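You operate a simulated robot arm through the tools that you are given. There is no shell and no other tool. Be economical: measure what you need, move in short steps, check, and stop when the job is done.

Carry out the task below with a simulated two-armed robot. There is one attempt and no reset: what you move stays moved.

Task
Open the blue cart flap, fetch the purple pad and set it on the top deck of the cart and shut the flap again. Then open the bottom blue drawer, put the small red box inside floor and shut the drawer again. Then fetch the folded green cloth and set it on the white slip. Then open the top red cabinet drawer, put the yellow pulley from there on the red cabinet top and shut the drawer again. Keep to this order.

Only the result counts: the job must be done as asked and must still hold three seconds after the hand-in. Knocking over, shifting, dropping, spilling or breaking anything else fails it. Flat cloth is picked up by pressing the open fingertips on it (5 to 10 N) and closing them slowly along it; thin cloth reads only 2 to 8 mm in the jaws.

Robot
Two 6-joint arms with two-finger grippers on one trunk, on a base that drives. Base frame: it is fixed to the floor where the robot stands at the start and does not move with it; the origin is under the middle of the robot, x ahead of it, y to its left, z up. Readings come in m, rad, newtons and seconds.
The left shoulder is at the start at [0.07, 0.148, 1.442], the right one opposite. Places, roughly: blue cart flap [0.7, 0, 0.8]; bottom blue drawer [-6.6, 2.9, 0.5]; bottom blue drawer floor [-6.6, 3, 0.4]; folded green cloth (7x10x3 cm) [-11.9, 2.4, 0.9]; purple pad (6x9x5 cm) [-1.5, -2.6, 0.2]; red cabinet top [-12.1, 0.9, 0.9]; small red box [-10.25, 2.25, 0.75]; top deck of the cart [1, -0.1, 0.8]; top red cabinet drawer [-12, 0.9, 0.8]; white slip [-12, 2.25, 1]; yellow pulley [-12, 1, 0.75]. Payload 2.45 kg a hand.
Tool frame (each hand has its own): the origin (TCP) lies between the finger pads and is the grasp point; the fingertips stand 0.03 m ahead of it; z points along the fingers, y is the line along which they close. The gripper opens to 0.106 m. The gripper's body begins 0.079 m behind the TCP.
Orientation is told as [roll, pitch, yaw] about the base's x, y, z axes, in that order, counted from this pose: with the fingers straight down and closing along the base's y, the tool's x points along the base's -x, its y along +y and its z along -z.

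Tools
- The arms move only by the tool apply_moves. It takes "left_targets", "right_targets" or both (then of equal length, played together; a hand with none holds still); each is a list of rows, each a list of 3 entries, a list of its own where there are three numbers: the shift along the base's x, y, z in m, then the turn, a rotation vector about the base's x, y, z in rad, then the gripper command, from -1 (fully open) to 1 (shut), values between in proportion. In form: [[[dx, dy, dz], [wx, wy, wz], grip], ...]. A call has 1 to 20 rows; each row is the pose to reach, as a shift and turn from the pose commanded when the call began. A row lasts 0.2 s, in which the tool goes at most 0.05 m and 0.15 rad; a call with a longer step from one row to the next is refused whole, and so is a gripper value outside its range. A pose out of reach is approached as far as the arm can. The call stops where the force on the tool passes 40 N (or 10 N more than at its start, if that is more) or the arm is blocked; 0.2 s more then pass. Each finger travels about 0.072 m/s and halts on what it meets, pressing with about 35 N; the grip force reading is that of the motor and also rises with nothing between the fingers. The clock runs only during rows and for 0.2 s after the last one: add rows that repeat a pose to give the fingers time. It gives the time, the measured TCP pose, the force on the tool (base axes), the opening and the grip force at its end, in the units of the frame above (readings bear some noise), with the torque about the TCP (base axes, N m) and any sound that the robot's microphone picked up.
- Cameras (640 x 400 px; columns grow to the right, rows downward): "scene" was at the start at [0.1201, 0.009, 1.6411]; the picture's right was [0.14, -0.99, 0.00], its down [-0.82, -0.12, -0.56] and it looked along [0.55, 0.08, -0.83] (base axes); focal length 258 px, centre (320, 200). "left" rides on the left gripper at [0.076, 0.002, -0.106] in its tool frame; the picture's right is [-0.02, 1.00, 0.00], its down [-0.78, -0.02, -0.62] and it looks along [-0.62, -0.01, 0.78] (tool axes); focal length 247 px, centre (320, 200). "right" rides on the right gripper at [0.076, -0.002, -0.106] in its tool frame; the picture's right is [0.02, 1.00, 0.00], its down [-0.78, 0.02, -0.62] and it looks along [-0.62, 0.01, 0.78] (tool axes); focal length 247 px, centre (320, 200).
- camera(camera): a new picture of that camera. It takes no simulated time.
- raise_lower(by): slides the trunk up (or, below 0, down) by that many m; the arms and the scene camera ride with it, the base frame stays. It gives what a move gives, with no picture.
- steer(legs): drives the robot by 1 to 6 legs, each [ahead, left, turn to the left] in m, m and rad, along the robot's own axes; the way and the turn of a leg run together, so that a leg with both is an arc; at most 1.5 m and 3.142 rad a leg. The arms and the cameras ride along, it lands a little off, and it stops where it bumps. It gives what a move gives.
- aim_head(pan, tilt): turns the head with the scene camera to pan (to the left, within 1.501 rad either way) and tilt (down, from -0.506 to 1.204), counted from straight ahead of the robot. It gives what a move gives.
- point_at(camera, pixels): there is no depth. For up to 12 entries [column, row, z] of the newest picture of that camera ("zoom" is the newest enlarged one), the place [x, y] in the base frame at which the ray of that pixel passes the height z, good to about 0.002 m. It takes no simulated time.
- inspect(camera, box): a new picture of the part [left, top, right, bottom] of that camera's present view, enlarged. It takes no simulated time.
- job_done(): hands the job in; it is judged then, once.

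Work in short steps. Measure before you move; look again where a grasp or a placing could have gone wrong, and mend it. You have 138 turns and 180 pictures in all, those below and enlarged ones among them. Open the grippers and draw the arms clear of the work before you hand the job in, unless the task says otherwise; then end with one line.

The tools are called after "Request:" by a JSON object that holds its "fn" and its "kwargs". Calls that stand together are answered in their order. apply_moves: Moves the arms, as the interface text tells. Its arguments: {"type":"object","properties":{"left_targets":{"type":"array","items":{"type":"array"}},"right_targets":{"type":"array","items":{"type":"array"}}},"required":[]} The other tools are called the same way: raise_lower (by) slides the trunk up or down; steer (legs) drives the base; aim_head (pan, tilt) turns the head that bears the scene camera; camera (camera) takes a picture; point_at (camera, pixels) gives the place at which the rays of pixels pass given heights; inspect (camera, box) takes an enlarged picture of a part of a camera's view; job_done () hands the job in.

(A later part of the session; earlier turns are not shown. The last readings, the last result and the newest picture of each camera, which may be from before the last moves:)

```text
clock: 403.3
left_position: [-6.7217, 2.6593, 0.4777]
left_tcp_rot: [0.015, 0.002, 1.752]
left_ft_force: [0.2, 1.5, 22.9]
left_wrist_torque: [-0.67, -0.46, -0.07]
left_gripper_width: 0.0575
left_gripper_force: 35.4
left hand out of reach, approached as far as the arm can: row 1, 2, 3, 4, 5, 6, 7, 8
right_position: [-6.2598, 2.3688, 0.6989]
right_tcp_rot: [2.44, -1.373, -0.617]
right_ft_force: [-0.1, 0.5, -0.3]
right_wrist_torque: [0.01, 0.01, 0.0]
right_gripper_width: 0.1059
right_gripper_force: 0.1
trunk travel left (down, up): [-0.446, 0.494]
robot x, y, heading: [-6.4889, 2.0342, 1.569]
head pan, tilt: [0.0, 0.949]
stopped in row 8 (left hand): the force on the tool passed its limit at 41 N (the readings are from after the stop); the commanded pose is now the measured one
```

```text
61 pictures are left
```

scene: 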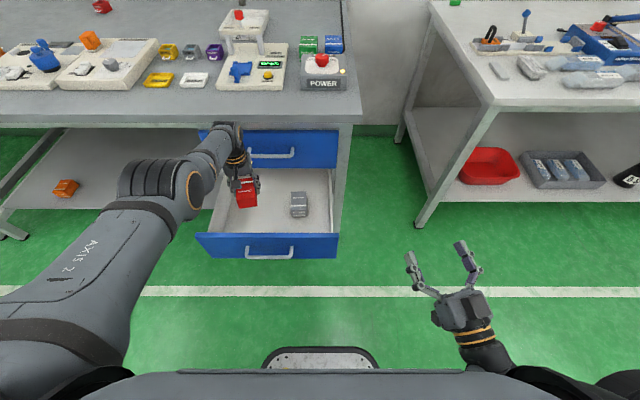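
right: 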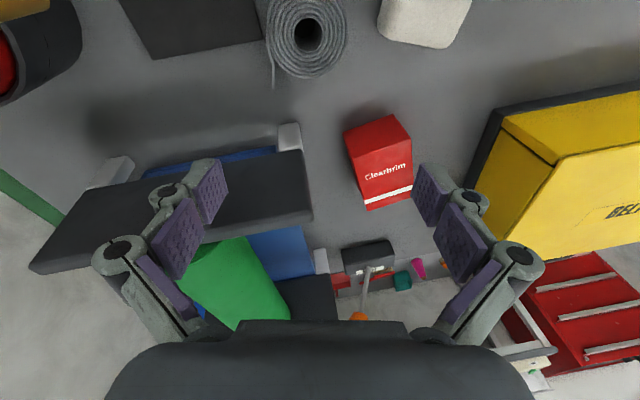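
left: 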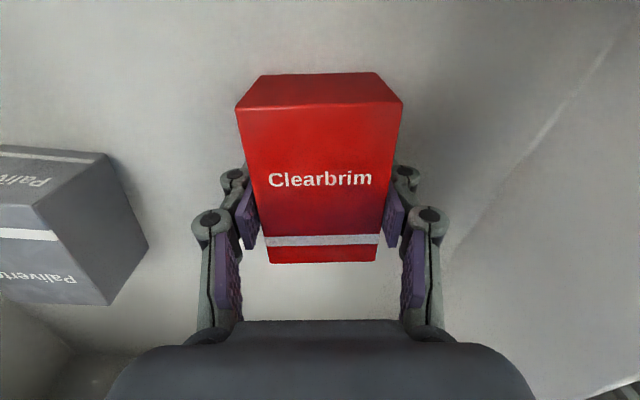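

The box touches the floor (23 N). I release, rise with the trunk, back off, close the jaws and pitch the hand forward for shutting the drawer.

Request:
{"fn": "apply_moves", "kwargs": {"left_targets": [[[0, 0, 0.001], [0, 0, 0], 0.4], [[0, 0, 0.001], [0, 0, 0], 0], [[0, 0, 0.001], [0, 0, 0], -0.4], [[0, 0, 0.001], [0, 0, 0], -0.4]]}}

Request:
{"fn": "raise_lower", "kwargs": {"by": 0.3}}

Request:
{"fn": "camera", "kwargs": {"camera": "left"}}

Request:
{"fn": "steer", "kwargs": {"legs": [[-0.38, 0, 0]]}}

Request:
{"fn": "apply_moves", "kwargs": {"left_targets": [[[0, 0, 0], [0.14, 0, 0], 0], [[0, 0, 0], [0.28, 0, 0], 1], [[0, 0, 0], [0.42, 0, 0], 1], [[0, 0, 0], [0.56, 0, 0], 1], [[0, 0, 0], [0.7, 0, 0], 1], [[0, 0, 0], [0.84, 0, 0], 1], [[0, 0, 0], [0.98, 0, 0], 1], [[0, 0, 0], [1.12, 0, 0], 1], [[0, 0, 0], [1.26, 0, 0], 1], [[0, 0, 0], [1.4, 0, 0], 1], [[0, 0, 0], [1.5, 0, 0], 1]]}}

Request:
{"fn": "camera", "kwargs": {"camera": "scene"}}

```text
clock: 404.3
left_position: [-6.7217, 2.6545, 0.4735]
left_tcp_rot: [0.016, 0.018, 1.752]
left_ft_force: [-1.3, 0.2, 1.5]
left_wrist_torque: [0.0, -0.05, 0.04]
left_gripper_width: 0.0739
left_gripper_force: 0.0
right_position: [-6.2607, 2.3705, 0.6999]
right_tcp_rot: [2.435, -1.374, -0.615]
right_ft_force: [0.1, 0.2, 0.2]
right_wrist_torque: [-0.03, 0.0, 0.0]
right_gripper_width: 0.1061
right_gripper_force: 0.1
trunk travel left (down, up): [-0.446, 0.494]
robot x, y, heading: [-6.4893, 2.0345, 1.562]
head pan, tilt: [0.0, 0.949]
```

```text
clock: 407.3
left_position: [-6.7213, 2.6554, 0.7741]
left_tcp_rot: [0.017, 0.013, 1.754]
left_ft_force: [-0.2, 0.2, -0.1]
left_wrist_torque: [-0.02, 0.02, 0.01]
left_gripper_width: 0.0741
left_gripper_force: 0.0
right_position: [-6.2606, 2.3704, 0.9982]
right_tcp_rot: [2.433, -1.373, -0.612]
right_ft_force: [0.3, -0.3, 0.7]
right_wrist_torque: [0.0, 0.0, 0.0]
right_gripper_width: 0.1058
right_gripper_force: 0.0
trunk travel left (down, up): [-0.746, 0.194]
robot x, y, heading: [-6.4934, 2.0323, 1.563]
head pan, tilt: [0.0, 0.949]
```

```text
60 pictures are left
```

left: 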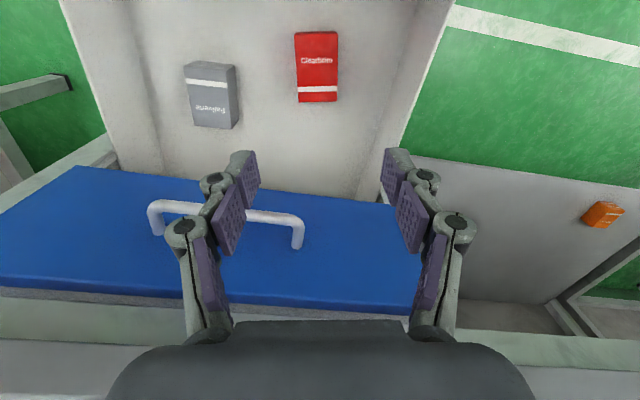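

```text
clock: 409.7
left_position: [-6.7203, 2.2692, 0.7735]
left_tcp_rot: [0.015, 0.014, 1.744]
left_ft_force: [0.6, 0.0, 1.3]
left_wrist_torque: [-0.04, 0.0, 0.03]
left_gripper_width: 0.0742
left_gripper_force: 0.0
right_position: [-6.2615, 1.981, 0.9977]
right_tcp_rot: [2.433, -1.376, -0.62]
right_ft_force: [-0.5, -0.3, -0.5]
right_wrist_torque: [0.0, 0.02, 0.01]
right_gripper_width: 0.1061
right_gripper_force: 0.1
trunk travel left (down, up): [-0.746, 0.194]
robot x, y, heading: [-6.4973, 1.6474, 1.556]
head pan, tilt: [0.0, 0.949]
```

```text
clock: 412.1
left_position: [-6.7183, 2.2715, 0.7746]
left_tcp_rot: [-1.085, -1.38, 2.671]
left_ft_force: [-0.7, 0.7, -0.3]
left_wrist_torque: [0.02, -0.02, -0.08]
left_gripper_width: 0.0
left_gripper_force: 28.4
left hand out of reach, approached as far as the arm can: row 1, 2, 3, 4, 5, 6, 7, 9, 10
right_position: [-6.2608, 1.9805, 0.9985]
right_tcp_rot: [2.431, -1.373, -0.617]
right_ft_force: [0.1, 0.8, 0.0]
right_wrist_torque: [-0.02, -0.02, -0.01]
right_gripper_width: 0.1059
right_gripper_force: 0.1
trunk travel left (down, up): [-0.746, 0.194]
robot x, y, heading: [-6.4966, 1.6466, 1.548]
head pan, tilt: [0.0, 0.949]
```

```text
59 pictures are left
```

scene: 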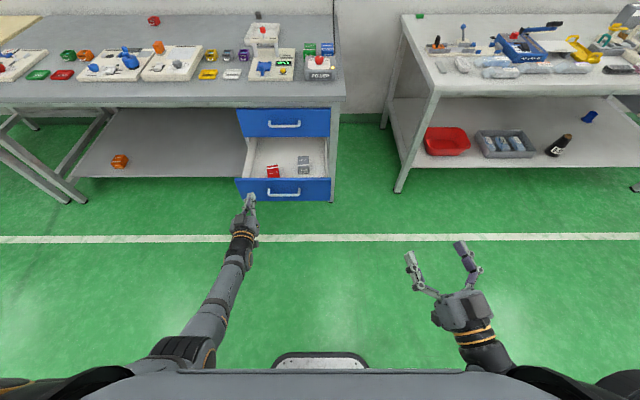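

The red box lies in the drawer. I lower the fist to z≈0.48 (below the handle) and drive ahead to push the drawer in.

Request:
{"fn": "raise_lower", "kwargs": {"by": -0.295}}

Request:
{"fn": "steer", "kwargs": {"legs": [[0.47, 0, 0.015]]}}

Request:
{"fn": "apply_moves", "kwargs": {"left_targets": [[[0, 0.008, 0], [0, 0, 0], 1], [[0, 0.016, 0], [0, 0, 0], 1], [[0, 0.024, 0], [0, 0, 0], 1], [[0, 0.032, 0], [0, 0, 0], 1], [[0, 0.04, 0], [0, 0, 0], 1], [[0, 0.048, 0], [0, 0, 0], 1], [[0, 0.056, 0], [0, 0, 0], 1], [[0, 0.064, 0], [0, 0, 0], 1], [[0, 0.072, 0], [0, 0, 0], 1], [[0, 0.08, 0], [0, 0, 0], 1]]}}

Request:
{"fn": "camera", "kwargs": {"camera": "scene"}}

```text
clock: 415.1
left_position: [-6.7197, 2.2702, 0.4795]
left_tcp_rot: [-1.1, -1.38, 2.691]
left_ft_force: [-0.5, 0.1, -0.3]
left_wrist_torque: [0.01, -0.01, -0.01]
left_gripper_width: 0.0
left_gripper_force: 29.0
right_position: [-6.2608, 1.9799, 0.7047]
right_tcp_rot: [2.435, -1.374, -0.622]
right_ft_force: [0.4, 0.5, -0.1]
right_wrist_torque: [0.01, -0.01, 0.02]
right_gripper_width: 0.1062
right_gripper_force: 0.1
trunk travel left (down, up): [-0.451, 0.489]
robot x, y, heading: [-6.4945, 1.6406, 1.555]
head pan, tilt: [0.0, 0.949]
```

```text
clock: 417.9
left_position: [-6.7177, 2.7383, 0.4786]
left_tcp_rot: [-1.095, -1.377, 2.69]
left_ft_force: [-0.1, -0.4, 0.2]
left_wrist_torque: [0.01, 0.01, -0.02]
left_gripper_width: 0.0
left_gripper_force: 28.2
right_position: [-6.2579, 2.4495, 0.7034]
right_tcp_rot: [2.432, -1.376, -0.614]
right_ft_force: [0.2, 0.6, 0.3]
right_wrist_torque: [0.06, 0.0, -0.01]
right_gripper_width: 0.1061
right_gripper_force: 0.0
trunk travel left (down, up): [-0.451, 0.489]
robot x, y, heading: [-6.4929, 2.1105, 1.564]
head pan, tilt: [0.0, 0.949]
```

```text
clock: 418.8
left_position: [-6.7178, 2.7568, 0.4783]
left_tcp_rot: [-1.1, -1.38, 2.696]
left_ft_force: [1.3, -22.0, 11.3]
left_wrist_torque: [0.57, -0.01, -0.07]
left_gripper_width: 0.0
left_gripper_force: 28.5
right_position: [-6.257, 2.4467, 0.7048]
right_tcp_rot: [2.449, -1.372, -0.63]
right_ft_force: [-0.5, -0.8, 0.1]
right_wrist_torque: [-0.02, 0.0, 0.0]
right_gripper_width: 0.1061
right_gripper_force: 0.0
trunk travel left (down, up): [-0.451, 0.489]
robot x, y, heading: [-6.4889, 2.1121, 1.566]
head pan, tilt: [0.0, 0.949]
stopped in row 4 (left hand): the force on the tool passed its limit at 51 N (the readings are from after the stop); the commanded pose is now the measured one
```

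```text
58 pictures are left
```

scene: 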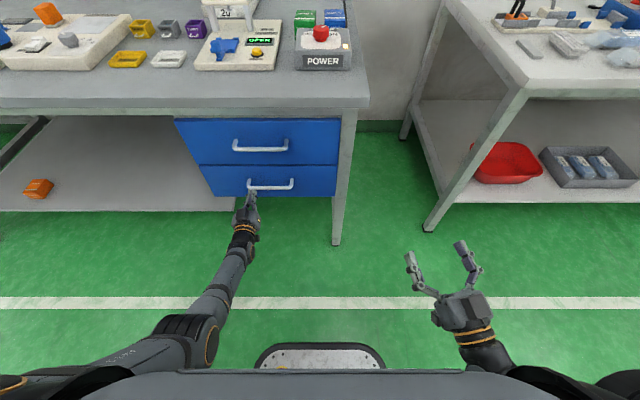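

The drawer is flush. Now to the far bench: I back off, raise the trunk, turn, and drive to (-10.6,0.8), left of the first bench.

Request:
{"fn": "steer", "kwargs": {"legs": [[-0.42, 0, 0]]}}

Request:
{"fn": "raise_lower", "kwargs": {"by": 0.4}}

Request:
{"fn": "steer", "kwargs": {"legs": [[0, 0, 1.575], [1.4, 0.43, 0], [1.4, 0.43, 0], [1.3, 0, 0]]}}

Request:
{"fn": "aim_head", "kwargs": {"pan": -0.4, "tilt": 0.75}}

Request:
{"fn": "camera", "kwargs": {"camera": "scene"}}

```text
clock: 421.3
left_position: [-6.7165, 2.3523, 0.4771]
left_tcp_rot: [-1.077, -1.377, 2.665]
left_ft_force: [-0.2, -0.2, 0.1]
left_wrist_torque: [0.0, -0.01, 0.03]
left_gripper_width: 0.0
left_gripper_force: 28.0
right_position: [-6.2595, 2.0376, 0.7036]
right_tcp_rot: [2.438, -1.374, -0.628]
right_ft_force: [-0.3, -0.6, -0.6]
right_wrist_torque: [0.02, -0.03, -0.01]
right_gripper_width: 0.1058
right_gripper_force: 0.1
trunk travel left (down, up): [-0.451, 0.489]
robot x, y, heading: [-6.4947, 1.7047, 1.55]
head pan, tilt: [0.0, 0.949]
```

```text
clock: 425.2
left_position: [-6.7162, 2.3521, 0.8761]
left_tcp_rot: [-1.074, -1.376, 2.661]
left_ft_force: [-0.3, 0.7, 1.0]
left_wrist_torque: [-0.02, -0.01, 0.0]
left_gripper_width: 0.0
left_gripper_force: 28.6
right_position: [-6.2607, 2.0375, 1.1038]
right_tcp_rot: [2.435, -1.373, -0.625]
right_ft_force: [0.1, 0.6, -0.4]
right_wrist_torque: [-0.02, -0.01, 0.0]
right_gripper_width: 0.1061
right_gripper_force: 0.0
trunk travel left (down, up): [-0.851, 0.089]
robot x, y, heading: [-6.5003, 1.7053, 1.554]
head pan, tilt: [0.0, 0.949]
```

```text
clock: 449.4
left_position: [-11.3224, 0.8721, 0.8762]
left_tcp_rot: [-1.074, -1.375, -2.109]
left_ft_force: [-0.9, 0.1, -0.7]
left_wrist_torque: [0.02, -0.02, 0.0]
left_gripper_width: 0.0001
left_gripper_force: 28.4
right_position: [-10.9814, 1.3098, 1.1033]
right_tcp_rot: [2.435, -1.374, 0.884]
right_ft_force: [-0.1, -0.3, 0.6]
right_wrist_torque: [0.01, -0.01, 0.02]
right_gripper_width: 0.1062
right_gripper_force: 0.0
trunk travel left (down, up): [-0.851, 0.089]
robot x, y, heading: [-10.6657, 1.0536, 3.062]
head pan, tilt: [0.0, 0.949]
```

```text
clock: 450.3
left_position: [-11.3238, 0.8725, 0.8761]
left_tcp_rot: [-1.075, -1.377, -2.109]
left_ft_force: [-0.2, 0.1, 0.0]
left_wrist_torque: [-0.02, -0.02, -0.04]
left_gripper_width: 0.0001
left_gripper_force: 28.4
right_position: [-10.9812, 1.3099, 1.1033]
right_tcp_rot: [2.436, -1.373, 0.883]
right_ft_force: [-0.3, 0.6, 0.1]
right_wrist_torque: [-0.03, -0.07, 0.0]
right_gripper_width: 0.1062
right_gripper_force: 0.1
trunk travel left (down, up): [-0.851, 0.089]
robot x, y, heading: [-10.661, 1.0479, 3.064]
head pan, tilt: [-0.4, 0.75]
```

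```text
57 pictures are left
```

scene: 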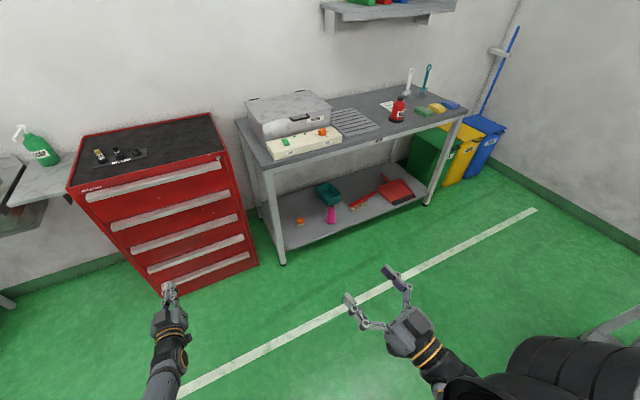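

I see the bench with the green cloth (423,112), white slip (388,105) beside a red bottle, and the red cabinet. I zoom and measure.

Request:
{"fn": "inspect", "kwargs": {"camera": "scene", "box": [340, 60, 480, 150]}}

Request:
{"fn": "point_at", "kwargs": {"camera": "scene", "pixels": [[423, 112, 0.9], [387, 105, 0.9], [398, 118, 0.9], [466, 112, 0.9], [237, 122, 0.9], [282, 264, 0], [427, 205, 0], [70, 190, 0.9], [216, 116, 0.9], [168, 297, 0], [258, 265, 0]]}}

```text
4.44 times, centred on (410, 105) of scene
```

zoom: 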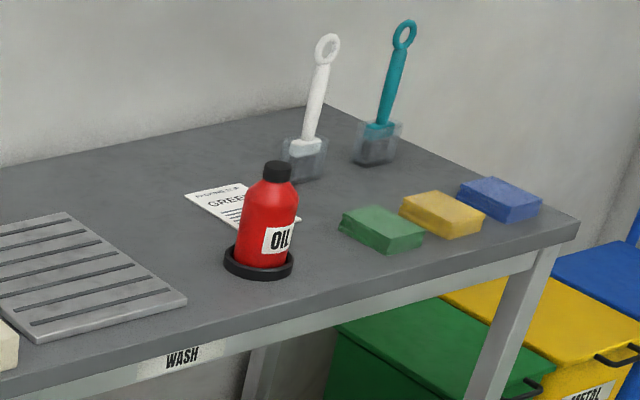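

```text
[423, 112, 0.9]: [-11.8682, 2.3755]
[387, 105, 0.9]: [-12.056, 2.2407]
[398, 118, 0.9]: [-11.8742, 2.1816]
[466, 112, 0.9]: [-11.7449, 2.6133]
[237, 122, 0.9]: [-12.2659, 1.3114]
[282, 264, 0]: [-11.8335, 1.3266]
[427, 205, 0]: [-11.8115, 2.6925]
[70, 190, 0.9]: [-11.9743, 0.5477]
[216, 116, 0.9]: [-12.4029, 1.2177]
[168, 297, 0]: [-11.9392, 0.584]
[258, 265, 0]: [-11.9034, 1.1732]
```

Cloth near (-11.88,2.39), slip near (-12.05,2.25), bench front x≈-11.8. I pitch the left hand down, straighten, move to x≈-11.08 and sidestep right to y≈2.62 in the gap.

Request:
{"fn": "apply_moves", "kwargs": {"left_targets": [[[0, 0, 0], [0, -0.14, 0], 0], [[0, 0, 0], [0, -0.28, 0], -1], [[0, 0, 0], [0, -0.42, 0], -1], [[0, 0, 0], [0, -0.56, 0], -1], [[0, 0, 0], [0, -0.7, 0], -1], [[0, 0, 0], [0, -0.84, 0], -1], [[0, 0, 0], [0, -0.98, 0], -1], [[0, 0, 0], [0, -1.12, 0], -1], [[0, 0, 0], [0, -1.26, 0], -1], [[0, 0, 0], [0, -1.4, 0], -1], [[0, 0, 0], [0, -1.4, 0], -1]]}}

Request:
{"fn": "steer", "kwargs": {"legs": [[0.42, 0, 0.077], [0, -0.8, 0], [0, -0.78, 0]]}}

Request:
{"fn": "aim_head", "kwargs": {"pan": 0, "tilt": 0.9}}

Request:
{"fn": "camera", "kwargs": {"camera": "scene"}}

Request:
{"fn": "camera", "kwargs": {"camera": "left"}}

```text
clock: 452.7
left_position: [-11.3209, 0.8719, 0.8779]
left_tcp_rot: [-0.064, -0.077, -2.974]
left_ft_force: [0.4, 0.3, 0.1]
left_wrist_torque: [0.0, 0.03, 0.01]
left_gripper_width: 0.1061
left_gripper_force: 0.1
right_position: [-10.9811, 1.3093, 1.1042]
right_tcp_rot: [2.437, -1.373, 0.88]
right_ft_force: [0.5, 0.1, 0.5]
right_wrist_torque: [-0.02, 0.03, 0.01]
right_gripper_width: 0.1062
right_gripper_force: 0.1
trunk travel left (down, up): [-0.851, 0.089]
robot x, y, heading: [-10.66, 1.0533, 3.063]
head pan, tilt: [-0.4, 0.75]
```

```text
clock: 463.1
left_position: [-11.7376, 2.4461, 0.8763]
left_tcp_rot: [-0.063, -0.077, -2.886]
left_ft_force: [0.4, -0.4, -0.4]
left_wrist_torque: [-0.02, 0.0, 0.0]
left_gripper_width: 0.1061
left_gripper_force: 0.0
right_position: [-11.438, 2.9119, 1.104]
right_tcp_rot: [2.435, -1.374, 0.97]
right_ft_force: [-1.3, 0.3, 0.5]
right_wrist_torque: [0.0, 0.0, 0.02]
right_gripper_width: 0.106
right_gripper_force: 0.0
trunk travel left (down, up): [-0.851, 0.089]
robot x, y, heading: [-11.0967, 2.6879, -3.132]
head pan, tilt: [-0.4, 0.75]
```

```text
clock: 464.0
left_position: [-11.7376, 2.4477, 0.8777]
left_tcp_rot: [-0.063, -0.077, -2.886]
left_ft_force: [0.1, 0.3, -0.3]
left_wrist_torque: [0.0, -0.01, 0.0]
left_gripper_width: 0.106
left_gripper_force: 0.0
right_position: [-11.4388, 2.9126, 1.1035]
right_tcp_rot: [2.434, -1.374, 0.971]
right_ft_force: [0.5, 0.0, -0.6]
right_wrist_torque: [-0.02, 0.0, 0.04]
right_gripper_width: 0.1062
right_gripper_force: 0.0
trunk travel left (down, up): [-0.851, 0.089]
robot x, y, heading: [-11.0975, 2.6857, -3.136]
head pan, tilt: [0.0, 0.901]
```

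```text
55 pictures are left
```

scene: 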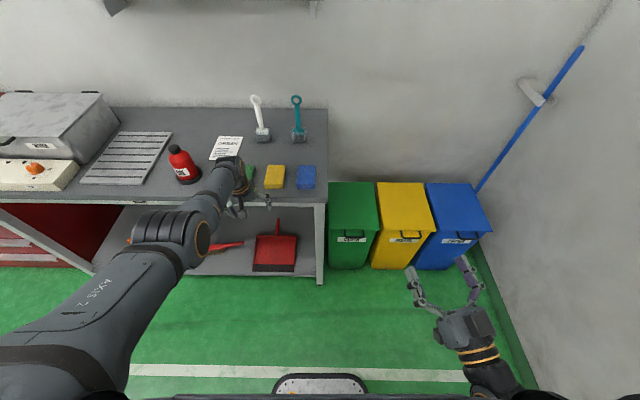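

```text
54 pictures are left
```

left: 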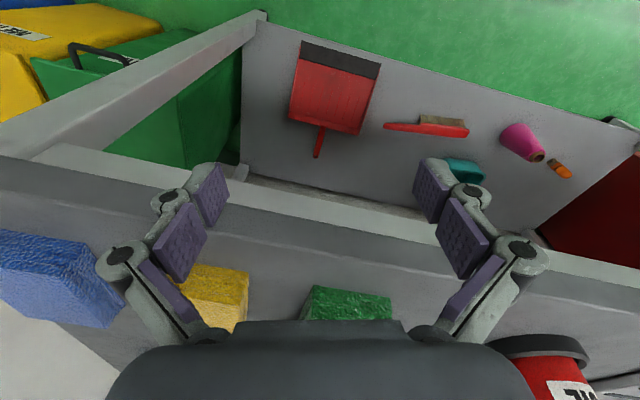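

I raise the trunk, level the hand, and move ahead 0.1 to see the cloth with the left camera.

Request:
{"fn": "raise_lower", "kwargs": {"by": 0.085}}

Request:
{"fn": "apply_moves", "kwargs": {"left_targets": [[[0, 0, 0], [-0.02, -0.045, -0.1], -1], [[0, 0, 0], [-0.041, -0.09, -0.2], -1], [[0, 0, 0], [-0.041, -0.09, -0.2], -1]]}}

Request:
{"fn": "steer", "kwargs": {"legs": [[0.09, 0.04, 0]]}}

Request:
{"fn": "camera", "kwargs": {"camera": "left"}}

Request:
{"fn": "inspect", "kwargs": {"camera": "scene", "box": [150, 80, 350, 205]}}

```text
clock: 465.2
left_position: [-11.7367, 2.4482, 0.9615]
left_tcp_rot: [-0.064, -0.076, -2.885]
left_ft_force: [0.2, 0.3, -0.4]
left_wrist_torque: [0.0, 0.0, 0.02]
left_gripper_width: 0.106
left_gripper_force: 0.1
right_position: [-11.4384, 2.9123, 1.1882]
right_tcp_rot: [2.435, -1.372, 0.972]
right_ft_force: [0.4, 0.8, 0.1]
right_wrist_torque: [0.01, -0.01, -0.01]
right_gripper_width: 0.1062
right_gripper_force: 0.1
trunk travel left (down, up): [-0.936, 0.004]
robot x, y, heading: [-11.0994, 2.6872, -3.133]
head pan, tilt: [0.0, 0.901]
```

```text
clock: 466.0
left_position: [-11.7214, 2.4468, 0.9701]
left_tcp_rot: [-0.011, 0.008, -3.088]
left_ft_force: [-0.2, 0.3, 0.1]
left_wrist_torque: [0.03, 0.0, 0.01]
left_gripper_width: 0.1058
left_gripper_force: 0.1
left hand out of reach, approached as far as the arm can: row 1, 2, 3
right_position: [-11.4383, 2.911, 1.1878]
right_tcp_rot: [2.434, -1.374, 0.975]
right_ft_force: [-0.3, 0.3, -0.2]
right_wrist_torque: [-0.01, 0.0, -0.01]
right_gripper_width: 0.1059
right_gripper_force: 0.1
trunk travel left (down, up): [-0.936, 0.004]
robot x, y, heading: [-11.0989, 2.6837, -3.129]
head pan, tilt: [0.0, 0.901]
```

```text
clock: 467.1
left_position: [-11.8066, 2.4065, 0.9728]
left_tcp_rot: [-0.008, 0.004, -3.086]
left_ft_force: [0.0, 0.5, 0.1]
left_wrist_torque: [0.02, 0.02, 0.0]
left_gripper_width: 0.1058
left_gripper_force: 0.0
right_position: [-11.523, 2.8725, 1.1901]
right_tcp_rot: [2.444, -1.371, 0.968]
right_ft_force: [1.1, 1.0, -0.5]
right_wrist_torque: [0.04, -0.02, -0.02]
right_gripper_width: 0.1058
right_gripper_force: 0.1
trunk travel left (down, up): [-0.936, 0.004]
robot x, y, heading: [-11.1868, 2.6455, -3.134]
head pan, tilt: [0.0, 0.901]
```

```text
53 pictures are left
```

left: 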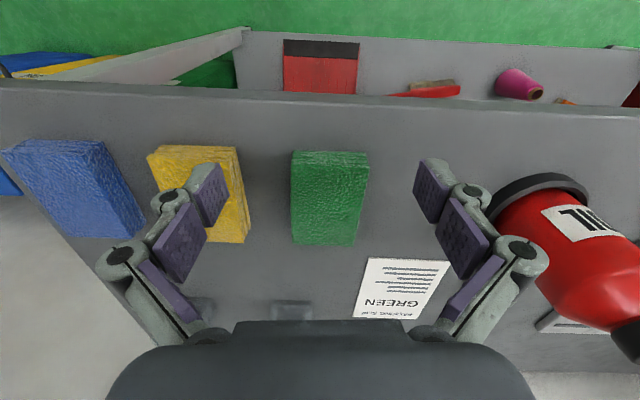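

```text
3.20 times, centred on (250, 142) of scene
```

zoom: 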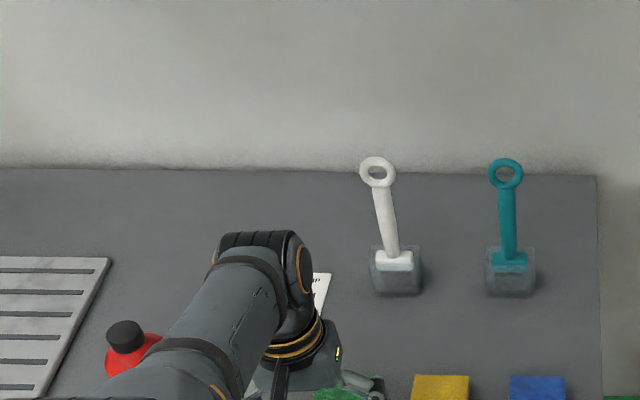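

The cloth (290–368, 150–245) with the slip beyond (352–450, 258–318) is clear. I measure them at candidate heights.

Request:
{"fn": "point_at", "kwargs": {"camera": "left", "pixels": [[291, 153, 0.88], [368, 153, 0.88], [291, 153, 0.92], [368, 153, 0.92], [293, 246, 0.92], [356, 247, 0.92], [293, 246, 0.88], [356, 247, 0.88], [370, 258, 0.87], [450, 262, 0.87], [420, 319, 0.87], [353, 316, 0.87]]}}

```text
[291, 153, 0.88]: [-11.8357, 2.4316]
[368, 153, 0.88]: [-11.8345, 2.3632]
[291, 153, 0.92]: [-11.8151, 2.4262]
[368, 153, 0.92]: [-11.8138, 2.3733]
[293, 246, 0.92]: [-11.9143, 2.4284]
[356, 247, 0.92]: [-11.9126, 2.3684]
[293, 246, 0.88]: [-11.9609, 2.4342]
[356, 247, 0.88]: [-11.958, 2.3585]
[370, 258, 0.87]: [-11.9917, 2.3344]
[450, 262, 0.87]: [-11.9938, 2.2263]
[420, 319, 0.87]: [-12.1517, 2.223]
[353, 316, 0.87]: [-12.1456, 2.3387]
```

Cloth centre (-11.888,2.398), top ≈0.90 on the bench at 0.87; slip centre (-12.07,2.281). I triangulate the oil bottle's cap, since the forearm will pass near it.

Request:
{"fn": "point_at", "kwargs": {"camera": "scene", "pixels": [[189, 182, 1.0], [189, 182, 1.05], [189, 182, 1.1], [200, 215, 1.2], [165, 225, 1.2]]}}

Request:
{"fn": "point_at", "kwargs": {"camera": "left", "pixels": [[630, 345, 1.0], [630, 345, 0.98], [540, 190, 0.88]]}}

Request:
{"fn": "steer", "kwargs": {"legs": [[0.081, 0.008, 0]]}}

Request:
{"fn": "camera", "kwargs": {"camera": "left"}}

```text
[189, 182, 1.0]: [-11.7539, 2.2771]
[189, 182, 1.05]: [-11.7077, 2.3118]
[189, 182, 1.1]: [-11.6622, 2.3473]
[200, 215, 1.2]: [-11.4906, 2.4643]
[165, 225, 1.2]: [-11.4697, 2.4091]
```

```text
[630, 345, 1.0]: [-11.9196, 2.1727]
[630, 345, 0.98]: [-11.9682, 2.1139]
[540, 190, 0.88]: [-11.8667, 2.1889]
```

```text
clock: 468.2
left_position: [-11.8869, 2.3956, 0.9745]
left_tcp_rot: [-0.012, 0.002, -3.084]
left_ft_force: [0.0, 0.2, 0.3]
left_wrist_torque: [-0.02, 0.07, 0.0]
left_gripper_width: 0.1058
left_gripper_force: 0.2
right_position: [-11.6031, 2.8626, 1.1909]
right_tcp_rot: [2.455, -1.369, 0.957]
right_ft_force: [1.4, 0.2, -0.2]
right_wrist_torque: [0.03, 0.0, -0.01]
right_gripper_width: 0.1061
right_gripper_force: 0.0
trunk travel left (down, up): [-0.936, 0.004]
robot x, y, heading: [-11.2717, 2.6325, -3.126]
head pan, tilt: [0.0, 0.901]
```

```text
51 pictures are left
```

left: 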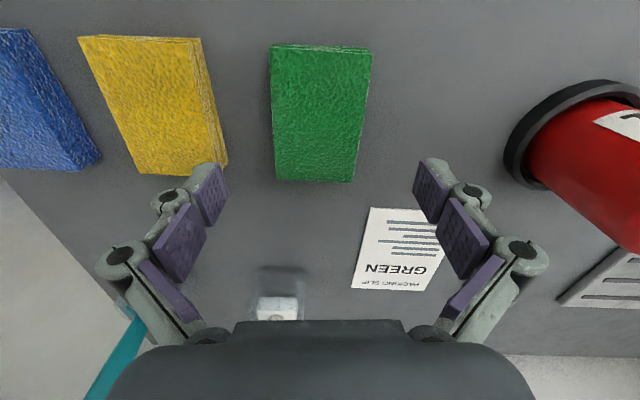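

The hand is right above the cloth's centre. I lower 0.068 so the tips pass beside it, close, and lift.

Request:
{"fn": "raise_lower", "kwargs": {"by": -0.068}}

Request:
{"fn": "apply_moves", "kwargs": {"left_targets": [[[0, 0, 0], [0, 0, 0], -0.6], [[0, 0, 0], [0, 0, 0], -0.2], [[0, 0, 0], [0, 0, 0], 0.2], [[0, 0, 0], [0, 0, 0], 0.6], [[0, 0, 0], [0, 0, 0], 1], [[0, 0, 0], [0, 0, 0], 1]]}}

Request:
{"fn": "raise_lower", "kwargs": {"by": 0.068}}

Request:
{"fn": "camera", "kwargs": {"camera": "left"}}

```text
clock: 469.3
left_position: [-11.891, 2.3938, 0.9035]
left_tcp_rot: [-0.01, 0.004, -3.084]
left_ft_force: [0.7, 0.9, 0.3]
left_wrist_torque: [0.01, -0.01, 0.0]
left_gripper_width: 0.1059
left_gripper_force: 0.0
right_position: [-11.6077, 2.861, 1.1214]
right_tcp_rot: [2.437, -1.376, 0.972]
right_ft_force: [0.3, 0.8, 0.5]
right_wrist_torque: [-0.04, 0.0, 0.02]
right_gripper_width: 0.1059
right_gripper_force: 0.1
trunk travel left (down, up): [-0.868, 0.072]
robot x, y, heading: [-11.2678, 2.6351, -3.124]
head pan, tilt: [0.0, 0.901]
```

```text
clock: 470.7
left_position: [-11.8911, 2.392, 0.9056]
left_tcp_rot: [-0.009, -0.001, -3.081]
left_ft_force: [-6.5, -14.4, 27.8]
left_wrist_torque: [-1.4, -0.03, -0.35]
left_gripper_width: 0.0674
left_gripper_force: 35.0
right_position: [-11.6059, 2.8607, 1.1221]
right_tcp_rot: [2.447, -1.373, 0.966]
right_ft_force: [0.0, 0.1, 0.4]
right_wrist_torque: [0.01, 0.0, 0.03]
right_gripper_width: 0.106
right_gripper_force: 0.1
trunk travel left (down, up): [-0.868, 0.072]
robot x, y, heading: [-11.2695, 2.6347, -3.128]
head pan, tilt: [0.0, 0.901]
```

```text
clock: 471.7
left_position: [-11.8918, 2.3954, 0.9693]
left_tcp_rot: [-0.01, 0.009, -3.085]
left_ft_force: [-0.5, -0.7, -0.1]
left_wrist_torque: [0.01, 0.01, 0.0]
left_gripper_width: 0.067
left_gripper_force: 35.4
right_position: [-11.6104, 2.8619, 1.1884]
right_tcp_rot: [2.43, -1.375, 0.984]
right_ft_force: [-1.1, -0.3, -0.5]
right_wrist_torque: [0.01, 0.0, 0.02]
right_gripper_width: 0.1059
right_gripper_force: 0.1
trunk travel left (down, up): [-0.936, 0.004]
robot x, y, heading: [-11.2709, 2.6326, -3.126]
head pan, tilt: [0.0, 0.901]
```

```text
50 pictures are left
```

left: 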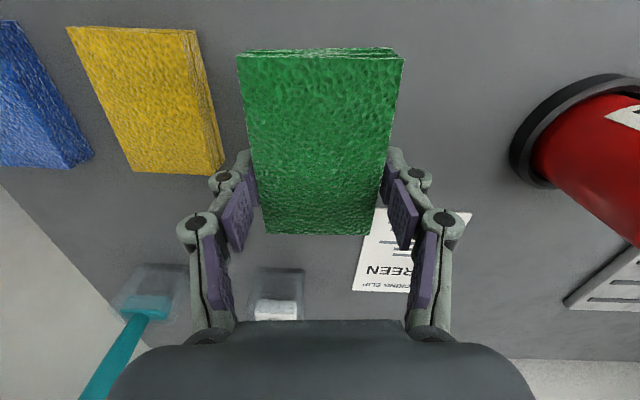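

Cloth held. I move left 0.112, then ahead 0.178 to bring it over the slip.

Request:
{"fn": "steer", "kwargs": {"legs": [[0, 0.112, 0], [0.178, 0, 0]]}}

Request:
{"fn": "camera", "kwargs": {"camera": "left"}}

Request:
{"fn": "camera", "kwargs": {"camera": "scene"}}

```text
clock: 474.1
left_position: [-12.0711, 2.2786, 0.9717]
left_tcp_rot: [-0.011, 0.003, -3.084]
left_ft_force: [0.5, 0.1, -0.5]
left_wrist_torque: [-0.02, 0.06, -0.02]
left_gripper_width: 0.0668
left_gripper_force: 34.6
right_position: [-11.7886, 2.7457, 1.189]
right_tcp_rot: [2.443, -1.372, 0.966]
right_ft_force: [0.2, -0.5, -1.1]
right_wrist_torque: [0.05, -0.03, 0.0]
right_gripper_width: 0.1062
right_gripper_force: 0.1
trunk travel left (down, up): [-0.936, 0.004]
robot x, y, heading: [-11.4556, 2.5213, -3.129]
head pan, tilt: [0.0, 0.901]
```

```text
49 pictures are left
```

left: 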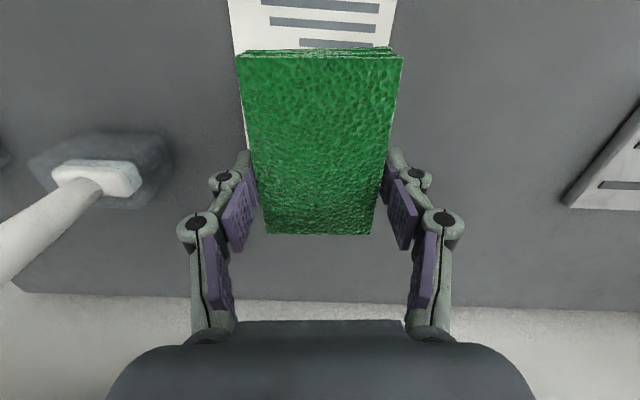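

```text
48 pictures are left
```

scene: 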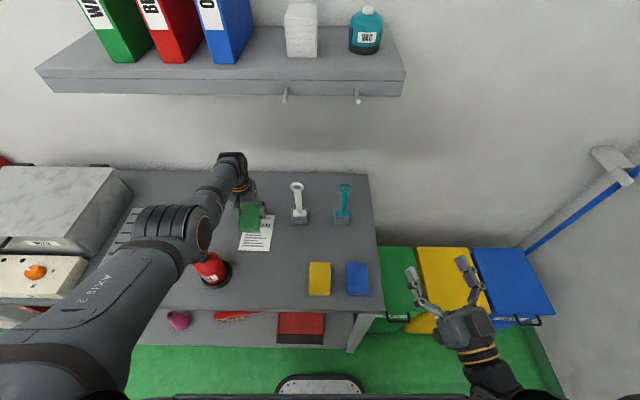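

The cloth hovers over the slip, centred. I lower it, release and rise.

Request:
{"fn": "raise_lower", "kwargs": {"by": -0.066}}

Request:
{"fn": "apply_moves", "kwargs": {"left_targets": [[[0, 0, 0], [0, 0, 0], 0.3], [[0, 0, 0], [0, 0, 0], -0.1], [[0, 0, 0], [0, 0, 0], -0.6], [[0, 0, 0], [0, 0, 0], -0.8], [[0, 0, 0], [0, 0, 0], -0.8]]}}

Request:
{"fn": "raise_lower", "kwargs": {"by": 0.068}}

Request:
{"fn": "steer", "kwargs": {"legs": [[-0.35, 0, 0]]}}

Request:
{"fn": "camera", "kwargs": {"camera": "scene"}}

```text
clock: 475.1
left_position: [-12.0736, 2.279, 0.9082]
left_tcp_rot: [-0.011, 0.001, -3.085]
left_ft_force: [3.9, -0.2, 23.1]
left_wrist_torque: [-0.27, -0.19, 0.02]
left_gripper_width: 0.0669
left_gripper_force: 34.9
right_position: [-11.7896, 2.7457, 1.1239]
right_tcp_rot: [2.436, -1.374, 0.971]
right_ft_force: [0.6, 0.3, -0.5]
right_wrist_torque: [-0.01, 0.0, -0.04]
right_gripper_width: 0.106
right_gripper_force: 0.1
trunk travel left (down, up): [-0.87, 0.07]
robot x, y, heading: [-11.4517, 2.5153, -3.132]
head pan, tilt: [0.0, 0.901]
```

```text
clock: 476.3
left_position: [-12.0744, 2.2779, 0.9033]
left_tcp_rot: [-0.01, 0.01, -3.083]
left_ft_force: [-0.7, 0.4, 0.3]
left_wrist_torque: [0.03, -0.02, -0.02]
left_gripper_width: 0.0957
left_gripper_force: 0.1
right_position: [-11.7923, 2.7446, 1.1216]
right_tcp_rot: [2.431, -1.375, 0.979]
right_ft_force: [-0.3, -0.4, 0.4]
right_wrist_torque: [-0.02, 0.03, -0.03]
right_gripper_width: 0.1059
right_gripper_force: 0.0
trunk travel left (down, up): [-0.87, 0.07]
robot x, y, heading: [-11.4492, 2.5191, -3.132]
head pan, tilt: [0.0, 0.901]
```

```text
clock: 477.4
left_position: [-12.0735, 2.2781, 0.9722]
left_tcp_rot: [-0.01, 0.007, -3.083]
left_ft_force: [-0.3, 0.5, -1.2]
left_wrist_torque: [0.03, -0.01, 0.01]
left_gripper_width: 0.0954
left_gripper_force: 0.0
right_position: [-11.7911, 2.7443, 1.1915]
right_tcp_rot: [2.432, -1.375, 0.979]
right_ft_force: [-0.2, 0.9, 0.0]
right_wrist_torque: [0.01, 0.02, 0.02]
right_gripper_width: 0.1061
right_gripper_force: 0.1
trunk travel left (down, up): [-0.938, 0.002]
robot x, y, heading: [-11.4504, 2.5201, -3.128]
head pan, tilt: [0.0, 0.901]
```

```text
clock: 479.6
left_position: [-11.7307, 2.2847, 0.9709]
left_tcp_rot: [-0.01, 0.009, -3.089]
left_ft_force: [-0.7, 0.0, -0.3]
left_wrist_torque: [0.0, -0.04, -0.02]
left_gripper_width: 0.0955
left_gripper_force: 0.0
right_position: [-11.4452, 2.7511, 1.1895]
right_tcp_rot: [2.424, -1.378, 0.981]
right_ft_force: [0.2, 0.0, -0.4]
right_wrist_torque: [-0.01, 0.02, 0.02]
right_gripper_width: 0.106
right_gripper_force: 0.0
trunk travel left (down, up): [-0.938, 0.002]
robot x, y, heading: [-11.105, 2.5256, -3.134]
head pan, tilt: [0.0, 0.901]
```

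```text
47 pictures are left
```

scene: 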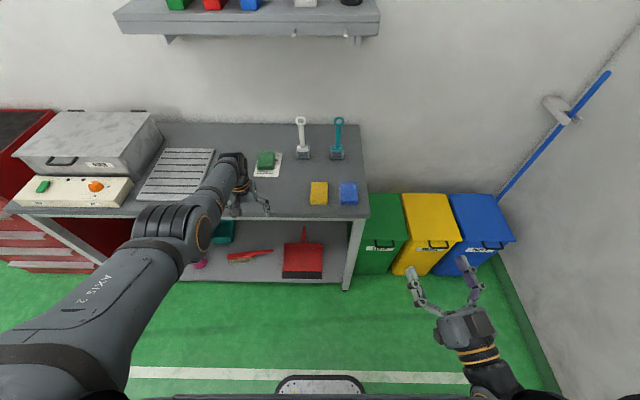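

The cloth lies on the slip. Now the cabinet: I sidestep left to y≈1.24, pitch the left hand forward and roll it so the jaws are vertical.

Request:
{"fn": "steer", "kwargs": {"legs": [[0, 0.64, 0], [0.0, 0.64, 0]]}}

Request:
{"fn": "apply_moves", "kwargs": {"left_targets": [[[0.02, 0, 0.01], [0, 0.14, 0], -1], [[0.04, 0, 0.02], [0, 0.28, 0], -1], [[0.06, 0, 0.03], [0, 0.42, 0], -1], [[0.08, 0, 0.04], [0, 0.56, 0], -1], [[0.1, 0, 0.05], [0, 0.7, 0], -1], [[0.12, 0, 0.06], [0, 0.84, 0], -1], [[0.14, 0, 0.07], [0, 0.98, 0], -1], [[0.14, 0, 0.08], [0, 1.12, 0], -1], [[0.14, 0, 0.09], [0, 1.26, 0], -1], [[0.14, 0, 0.1], [0, 1.4, 0], -1], [[0.14, 0, 0.1], [0, 1.54, 0], -1], [[0.14, 0, 0.1], [0, 1.57, 0], -1]]}}

Request:
{"fn": "apply_moves", "kwargs": {"left_targets": [[[0, 0, 0], [0.14, 0, 0], -1], [[0, 0, 0], [0.28, 0, 0], -1], [[0, 0, 0], [0.42, 0, 0], -1], [[0, 0, 0], [0.56, 0, 0], -1], [[0, 0, 0], [0.7, 0, 0], -1], [[0, 0, 0], [0.84, 0, 0], -1], [[0, 0, 0], [0.98, 0, 0], -1], [[0, 0, 0], [1.12, 0, 0], -1], [[0, 0, 0], [1.26, 0, 0], -1], [[0, 0, 0], [1.4, 0, 0], -1], [[0, 0, 0], [1.54, 0, 0], -1], [[0, 0, 0], [1.57, 0, 0], -1]]}}

Request:
{"fn": "camera", "kwargs": {"camera": "left"}}

Request:
{"fn": "camera", "kwargs": {"camera": "scene"}}

```text
clock: 486.5
left_position: [-11.743, 1.0003, 0.9726]
left_tcp_rot: [-0.008, 0.008, -3.107]
left_ft_force: [0.6, 0.1, -0.5]
left_wrist_torque: [-0.01, 0.04, -0.05]
left_gripper_width: 0.0952
left_gripper_force: 0.0
right_position: [-11.4485, 1.4615, 1.1905]
right_tcp_rot: [2.429, -1.371, 0.96]
right_ft_force: [-0.5, 0.7, -0.5]
right_wrist_torque: [0.04, -0.02, 0.0]
right_gripper_width: 0.1059
right_gripper_force: 0.0
trunk travel left (down, up): [-0.938, 0.002]
robot x, y, heading: [-11.1164, 1.2273, 3.135]
head pan, tilt: [0.0, 0.901]
```

```text
clock: 489.1
left_position: [-11.6033, 0.9993, 1.0722]
left_tcp_rot: [-1.391, -1.533, -1.759]
left_ft_force: [-1.1, -0.4, 0.0]
left_wrist_torque: [-0.02, 0.0, 0.03]
left_gripper_width: 0.106
left_gripper_force: 0.0
left hand out of reach, approached as far as the arm can: row 1, 10
right_position: [-11.4497, 1.4595, 1.191]
right_tcp_rot: [2.436, -1.376, 0.956]
right_ft_force: [0.0, -0.2, -0.1]
right_wrist_torque: [-0.01, -0.01, -0.04]
right_gripper_width: 0.1059
right_gripper_force: 0.0
trunk travel left (down, up): [-0.938, 0.002]
robot x, y, heading: [-11.1125, 1.2265, 3.133]
head pan, tilt: [0.0, 0.901]
```

```text
clock: 491.7
left_position: [-11.6028, 0.9999, 1.0725]
left_tcp_rot: [-1.58, 0.037, -1.577]
left_ft_force: [1.1, -0.1, 0.2]
left_wrist_torque: [0.01, -0.03, -0.02]
left_gripper_width: 0.1059
left_gripper_force: 0.0
right_position: [-11.4505, 1.4604, 1.1906]
right_tcp_rot: [2.433, -1.375, 0.953]
right_ft_force: [0.0, -0.1, 0.0]
right_wrist_torque: [0.0, 0.02, 0.01]
right_gripper_width: 0.106
right_gripper_force: 0.2
trunk travel left (down, up): [-0.938, 0.002]
robot x, y, heading: [-11.117, 1.2255, 3.132]
head pan, tilt: [0.0, 0.901]
```

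```text
46 pictures are left
```

left: 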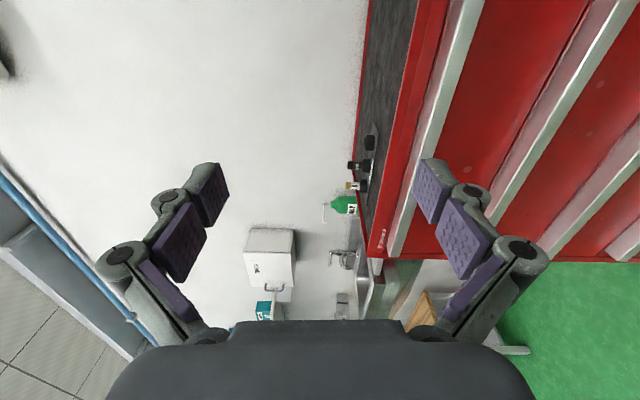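

```text
45 pictures are left
```

scene: 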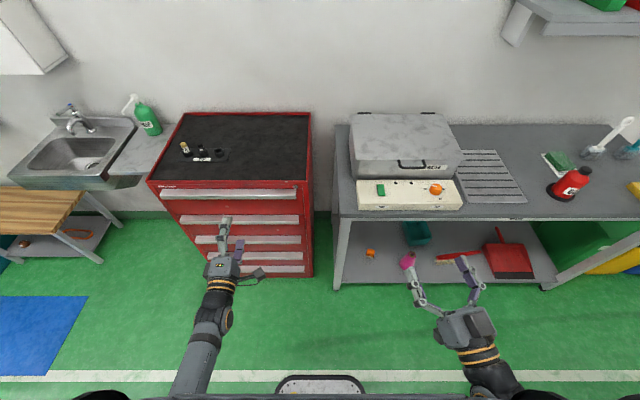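

I zoom in on the top drawer's handle strip (162–297, 194) and measure its ends.

Request:
{"fn": "inspect", "kwargs": {"camera": "scene", "box": [140, 140, 330, 260]}}

Request:
{"fn": "point_at", "kwargs": {"camera": "scene", "pixels": [[297, 193, 0.85], [297, 193, 0.8], [297, 193, 0.75], [162, 194, 0.8], [150, 181, 0.9], [310, 178, 0.9], [311, 112, 0.9], [297, 218, 0.7], [230, 188, 0.85], [312, 272, 0.0]]}}

Request:
{"fn": "point_at", "kwargs": {"camera": "left", "pixels": [[393, 257, 0.85], [393, 257, 0.8], [393, 257, 0.75], [373, 258, 0.9], [373, 258, 0.95]]}}

```text
3.33 times, centred on (235, 200) of scene
```

zoom: 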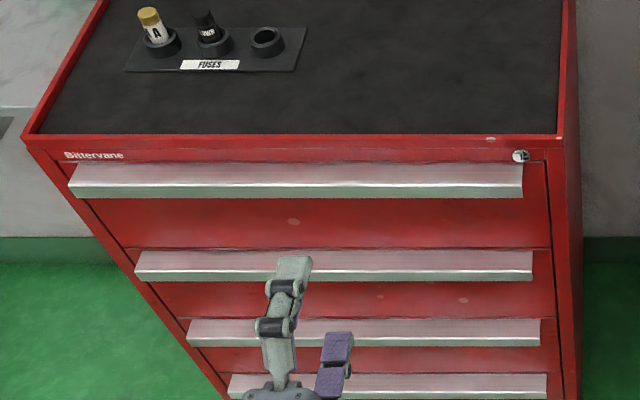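

```text
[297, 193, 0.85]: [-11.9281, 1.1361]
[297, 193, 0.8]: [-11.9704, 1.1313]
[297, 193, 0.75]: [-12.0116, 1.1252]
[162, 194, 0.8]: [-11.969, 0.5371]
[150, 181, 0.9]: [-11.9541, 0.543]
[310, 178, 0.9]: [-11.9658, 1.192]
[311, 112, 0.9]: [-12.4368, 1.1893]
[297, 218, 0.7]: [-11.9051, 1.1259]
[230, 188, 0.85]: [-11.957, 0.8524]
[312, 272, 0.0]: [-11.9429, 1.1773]
```

```text
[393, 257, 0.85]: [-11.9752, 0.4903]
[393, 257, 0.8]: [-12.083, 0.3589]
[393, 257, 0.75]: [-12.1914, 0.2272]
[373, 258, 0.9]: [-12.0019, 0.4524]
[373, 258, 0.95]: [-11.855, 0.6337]
```

The handle is a lip about z≈0.855–0.885, outer face x≈-11.91, cabinet face x≈-11.94. I lower the trunk 0.2, draw the right hand back, drive ahead 0.2 and check with the left camera.

Request:
{"fn": "apply_moves", "kwargs": {"right_targets": [[[0.03, 0, 0.02], [0, 0, 0], -1], [[0.06, 0, 0.04], [0, 0, 0], -1], [[0.08, 0, 0.06], [0, 0, 0], -1]]}}

Request:
{"fn": "raise_lower", "kwargs": {"by": -0.203}}

Request:
{"fn": "steer", "kwargs": {"legs": [[0.2, 0, 0]]}}

Request:
{"fn": "camera", "kwargs": {"camera": "left"}}

Request:
{"fn": "camera", "kwargs": {"camera": "scene"}}

```text
clock: 492.5
left_position: [-11.6039, 1.0004, 1.0724]
left_tcp_rot: [-1.582, 0.036, -1.578]
left_ft_force: [0.2, -0.7, -0.6]
left_wrist_torque: [0.04, 0.01, 0.03]
left_gripper_width: 0.1055
left_gripper_force: 0.0
right_position: [-11.4324, 1.4399, 1.2116]
right_tcp_rot: [2.432, -1.374, 0.957]
right_ft_force: [0.1, -0.4, -0.5]
right_wrist_torque: [-0.02, 0.01, 0.01]
right_gripper_width: 0.1061
right_gripper_force: 0.1
right hand out of reach, approached as far as the arm can: row 1, 2, 3
trunk travel left (down, up): [-0.938, 0.002]
robot x, y, heading: [-11.1134, 1.2243, 3.13]
head pan, tilt: [0.0, 0.901]
```

```text
clock: 494.6
left_position: [-11.603, 1.0007, 0.8703]
left_tcp_rot: [-1.581, 0.036, -1.579]
left_ft_force: [-0.3, -0.3, 0.1]
left_wrist_torque: [0.01, 0.0, -0.02]
left_gripper_width: 0.1061
left_gripper_force: 0.1
right_position: [-11.4317, 1.4404, 1.0089]
right_tcp_rot: [2.435, -1.376, 0.953]
right_ft_force: [-0.4, -0.1, 0.8]
right_wrist_torque: [0.02, 0.0, 0.01]
right_gripper_width: 0.1057
right_gripper_force: 0.1
trunk travel left (down, up): [-0.735, 0.205]
robot x, y, heading: [-11.1147, 1.2267, 3.135]
head pan, tilt: [0.0, 0.901]
```

```text
clock: 496.3
left_position: [-11.8066, 1.0009, 0.8697]
left_tcp_rot: [-1.58, 0.036, -1.576]
left_ft_force: [-0.1, 0.3, 0.1]
left_wrist_torque: [-0.01, 0.03, 0.01]
left_gripper_width: 0.1063
left_gripper_force: 0.1
right_position: [-11.6357, 1.4419, 1.0088]
right_tcp_rot: [2.432, -1.376, 0.954]
right_ft_force: [-0.3, 0.4, 0.2]
right_wrist_torque: [0.02, 0.0, 0.02]
right_gripper_width: 0.1062
right_gripper_force: 0.0
trunk travel left (down, up): [-0.735, 0.205]
robot x, y, heading: [-11.3178, 1.226, 3.134]
head pan, tilt: [0.0, 0.901]
```

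```text
43 pictures are left
```

left: 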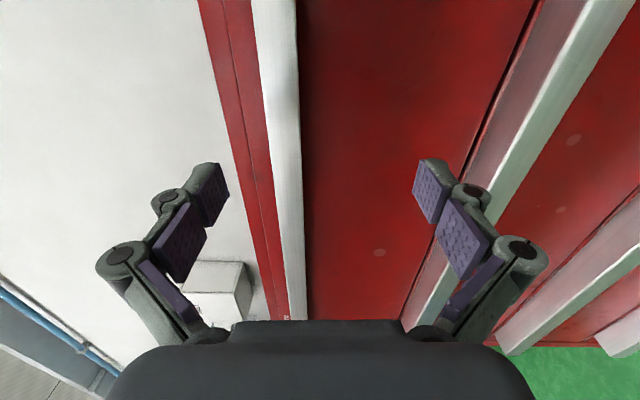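

```text
42 pictures are left
```

scene: 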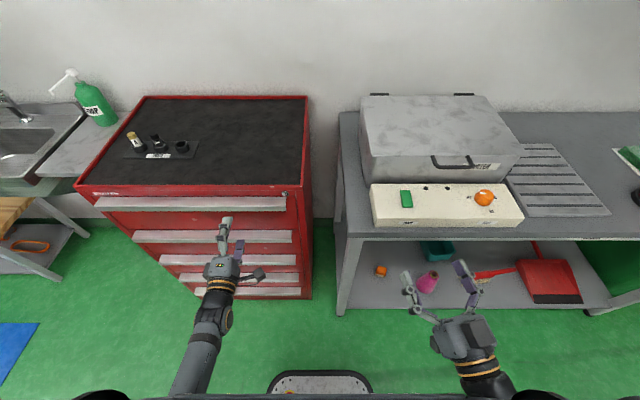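

The lip sits ~35 px up of centre, i.e. ~3 cm higher (z≈0.90). I raise the trunk 0.03, narrow the jaws, advance 0.1 until touch, and close.

Request:
{"fn": "raise_lower", "kwargs": {"by": 0.03}}

Request:
{"fn": "apply_moves", "kwargs": {"left_targets": [[[-0.02, 0, 0], [0, 0, 0], -0.5], [[-0.045, 0, 0], [0, 0, 0], -0.5], [[-0.065, 0, 0], [0, 0, 0], -0.5], [[-0.08, 0, 0], [0, 0, 0], -0.5], [[-0.09, 0, 0], [0, 0, 0], -0.5], [[-0.1, 0, 0], [0, 0, 0], -0.5], [[-0.107, 0, 0], [0, 0, 0], -0.5]]}}

Request:
{"fn": "camera", "kwargs": {"camera": "left"}}

Request:
{"fn": "inspect", "kwargs": {"camera": "scene", "box": [140, 150, 330, 270]}}

```text
clock: 497.0
left_position: [-11.8066, 1.0024, 0.8991]
left_tcp_rot: [-1.582, 0.033, -1.579]
left_ft_force: [-0.7, 0.0, 0.6]
left_wrist_torque: [0.01, 0.01, -0.01]
left_gripper_width: 0.1063
left_gripper_force: 0.1
right_position: [-11.636, 1.4412, 1.0382]
right_tcp_rot: [2.432, -1.375, 0.956]
right_ft_force: [0.3, 0.1, -0.6]
right_wrist_torque: [0.02, 0.01, 0.03]
right_gripper_width: 0.106
right_gripper_force: 0.0
trunk travel left (down, up): [-0.765, 0.175]
robot x, y, heading: [-11.319, 1.2292, 3.132]
head pan, tilt: [0.0, 0.901]
```

```text
clock: 498.4
left_position: [-11.895, 1.0011, 0.8974]
left_tcp_rot: [-1.58, 0.034, -1.578]
left_ft_force: [21.7, 2.1, 3.6]
left_wrist_torque: [0.1, 0.36, -0.04]
left_gripper_width: 0.106
left_gripper_force: 16.9
right_position: [-11.63, 1.4424, 1.0408]
right_tcp_rot: [2.451, -1.373, 0.94]
right_ft_force: [-0.2, -0.1, 0.1]
right_wrist_torque: [0.03, -0.01, 0.0]
right_gripper_width: 0.1061
right_gripper_force: 0.2
trunk travel left (down, up): [-0.765, 0.175]
robot x, y, heading: [-11.3166, 1.2303, 3.137]
head pan, tilt: [0.0, 0.901]
stopped in row 6 (left hand): the force on the tool passed its limit at 59 N (the readings are from after the stop); the commanded pose is now the measured one
```

```text
41 pictures are left
```

left: 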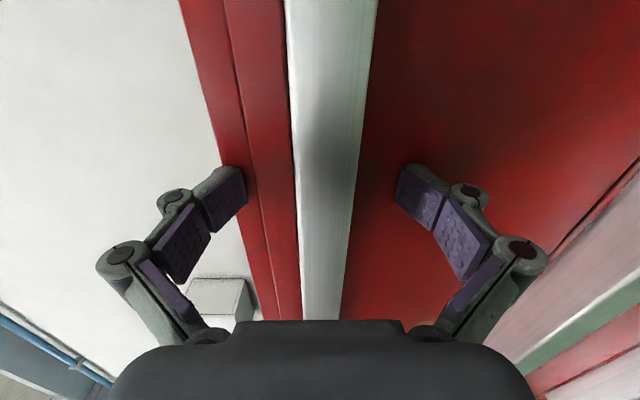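

```text
3.33 times, centred on (235, 210) of scene
```

zoom: 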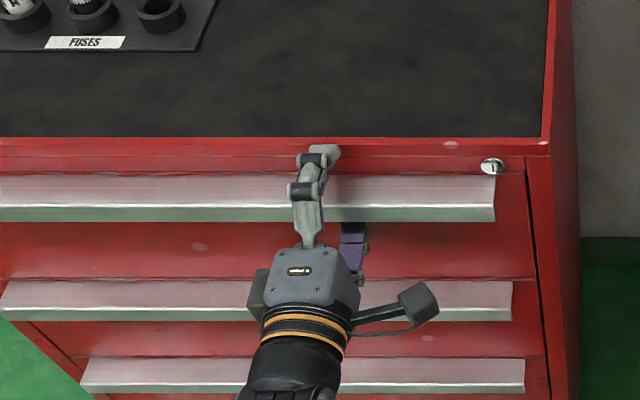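

The lip is centred between the jaws, tips touch the front. I ease back 5 mm, close on the lip, then pull by arm and base.

Request:
{"fn": "apply_moves", "kwargs": {"left_targets": [[[0.006, 0, 0], [0, 0, 0], -0.5], [[0.006, 0, 0], [0, 0, 0], 0], [[0.006, 0, 0], [0, 0, 0], 0.5], [[0.006, 0, 0], [0, 0, 0], 1], [[0.006, 0, 0], [0, 0, 0], 1], [[0.016, 0, 0], [0, 0, 0], 1], [[0.031, 0, 0], [0, 0, 0], 1], [[0.046, 0, 0], [0, 0, 0], 1]]}}

Request:
{"fn": "steer", "kwargs": {"legs": [[-0.22, 0, 0]]}}

Request:
{"fn": "camera", "kwargs": {"camera": "scene"}}

```text
clock: 499.6
left_position: [-11.8844, 1.0008, 0.9011]
left_tcp_rot: [-1.589, 0.033, -1.576]
left_ft_force: [29.7, -3.9, 19.7]
left_wrist_torque: [-0.07, 1.26, 0.04]
left_gripper_width: 0.0499
left_gripper_force: 25.1
right_position: [-11.6274, 1.4415, 1.0403]
right_tcp_rot: [2.464, -1.369, 0.928]
right_ft_force: [-0.1, 0.4, -0.2]
right_wrist_torque: [0.02, 0.03, 0.02]
right_gripper_width: 0.1058
right_gripper_force: 0.0
trunk travel left (down, up): [-0.765, 0.175]
robot x, y, heading: [-11.3186, 1.2317, 3.132]
head pan, tilt: [0.0, 0.901]
stopped in row 6 (left hand): the force on the tool passed its limit at 50 N (the readings are from after the stop); the commanded pose is now the measured one
```

```text
clock: 501.3
left_position: [-11.6751, 0.9989, 0.897]
left_tcp_rot: [-1.58, 0.036, -1.579]
left_ft_force: [-0.8, -16.4, 20.3]
left_wrist_torque: [-0.91, 1.39, 0.47]
left_gripper_width: 0.0248
left_gripper_force: 45.2
right_position: [-11.416, 1.439, 1.0385]
right_tcp_rot: [2.448, -1.376, 0.939]
right_ft_force: [0.7, 0.3, 0.4]
right_wrist_torque: [0.01, 0.01, 0.02]
right_gripper_width: 0.1057
right_gripper_force: 0.1
trunk travel left (down, up): [-0.765, 0.175]
robot x, y, heading: [-11.1031, 1.2266, 3.129]
head pan, tilt: [0.0, 0.901]
```

```text
39 pictures are left
```

scene: 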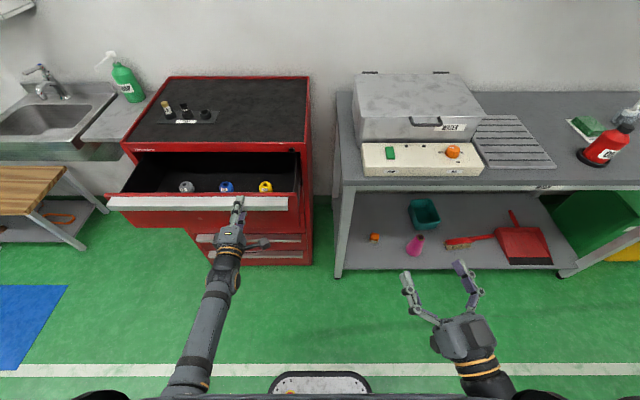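

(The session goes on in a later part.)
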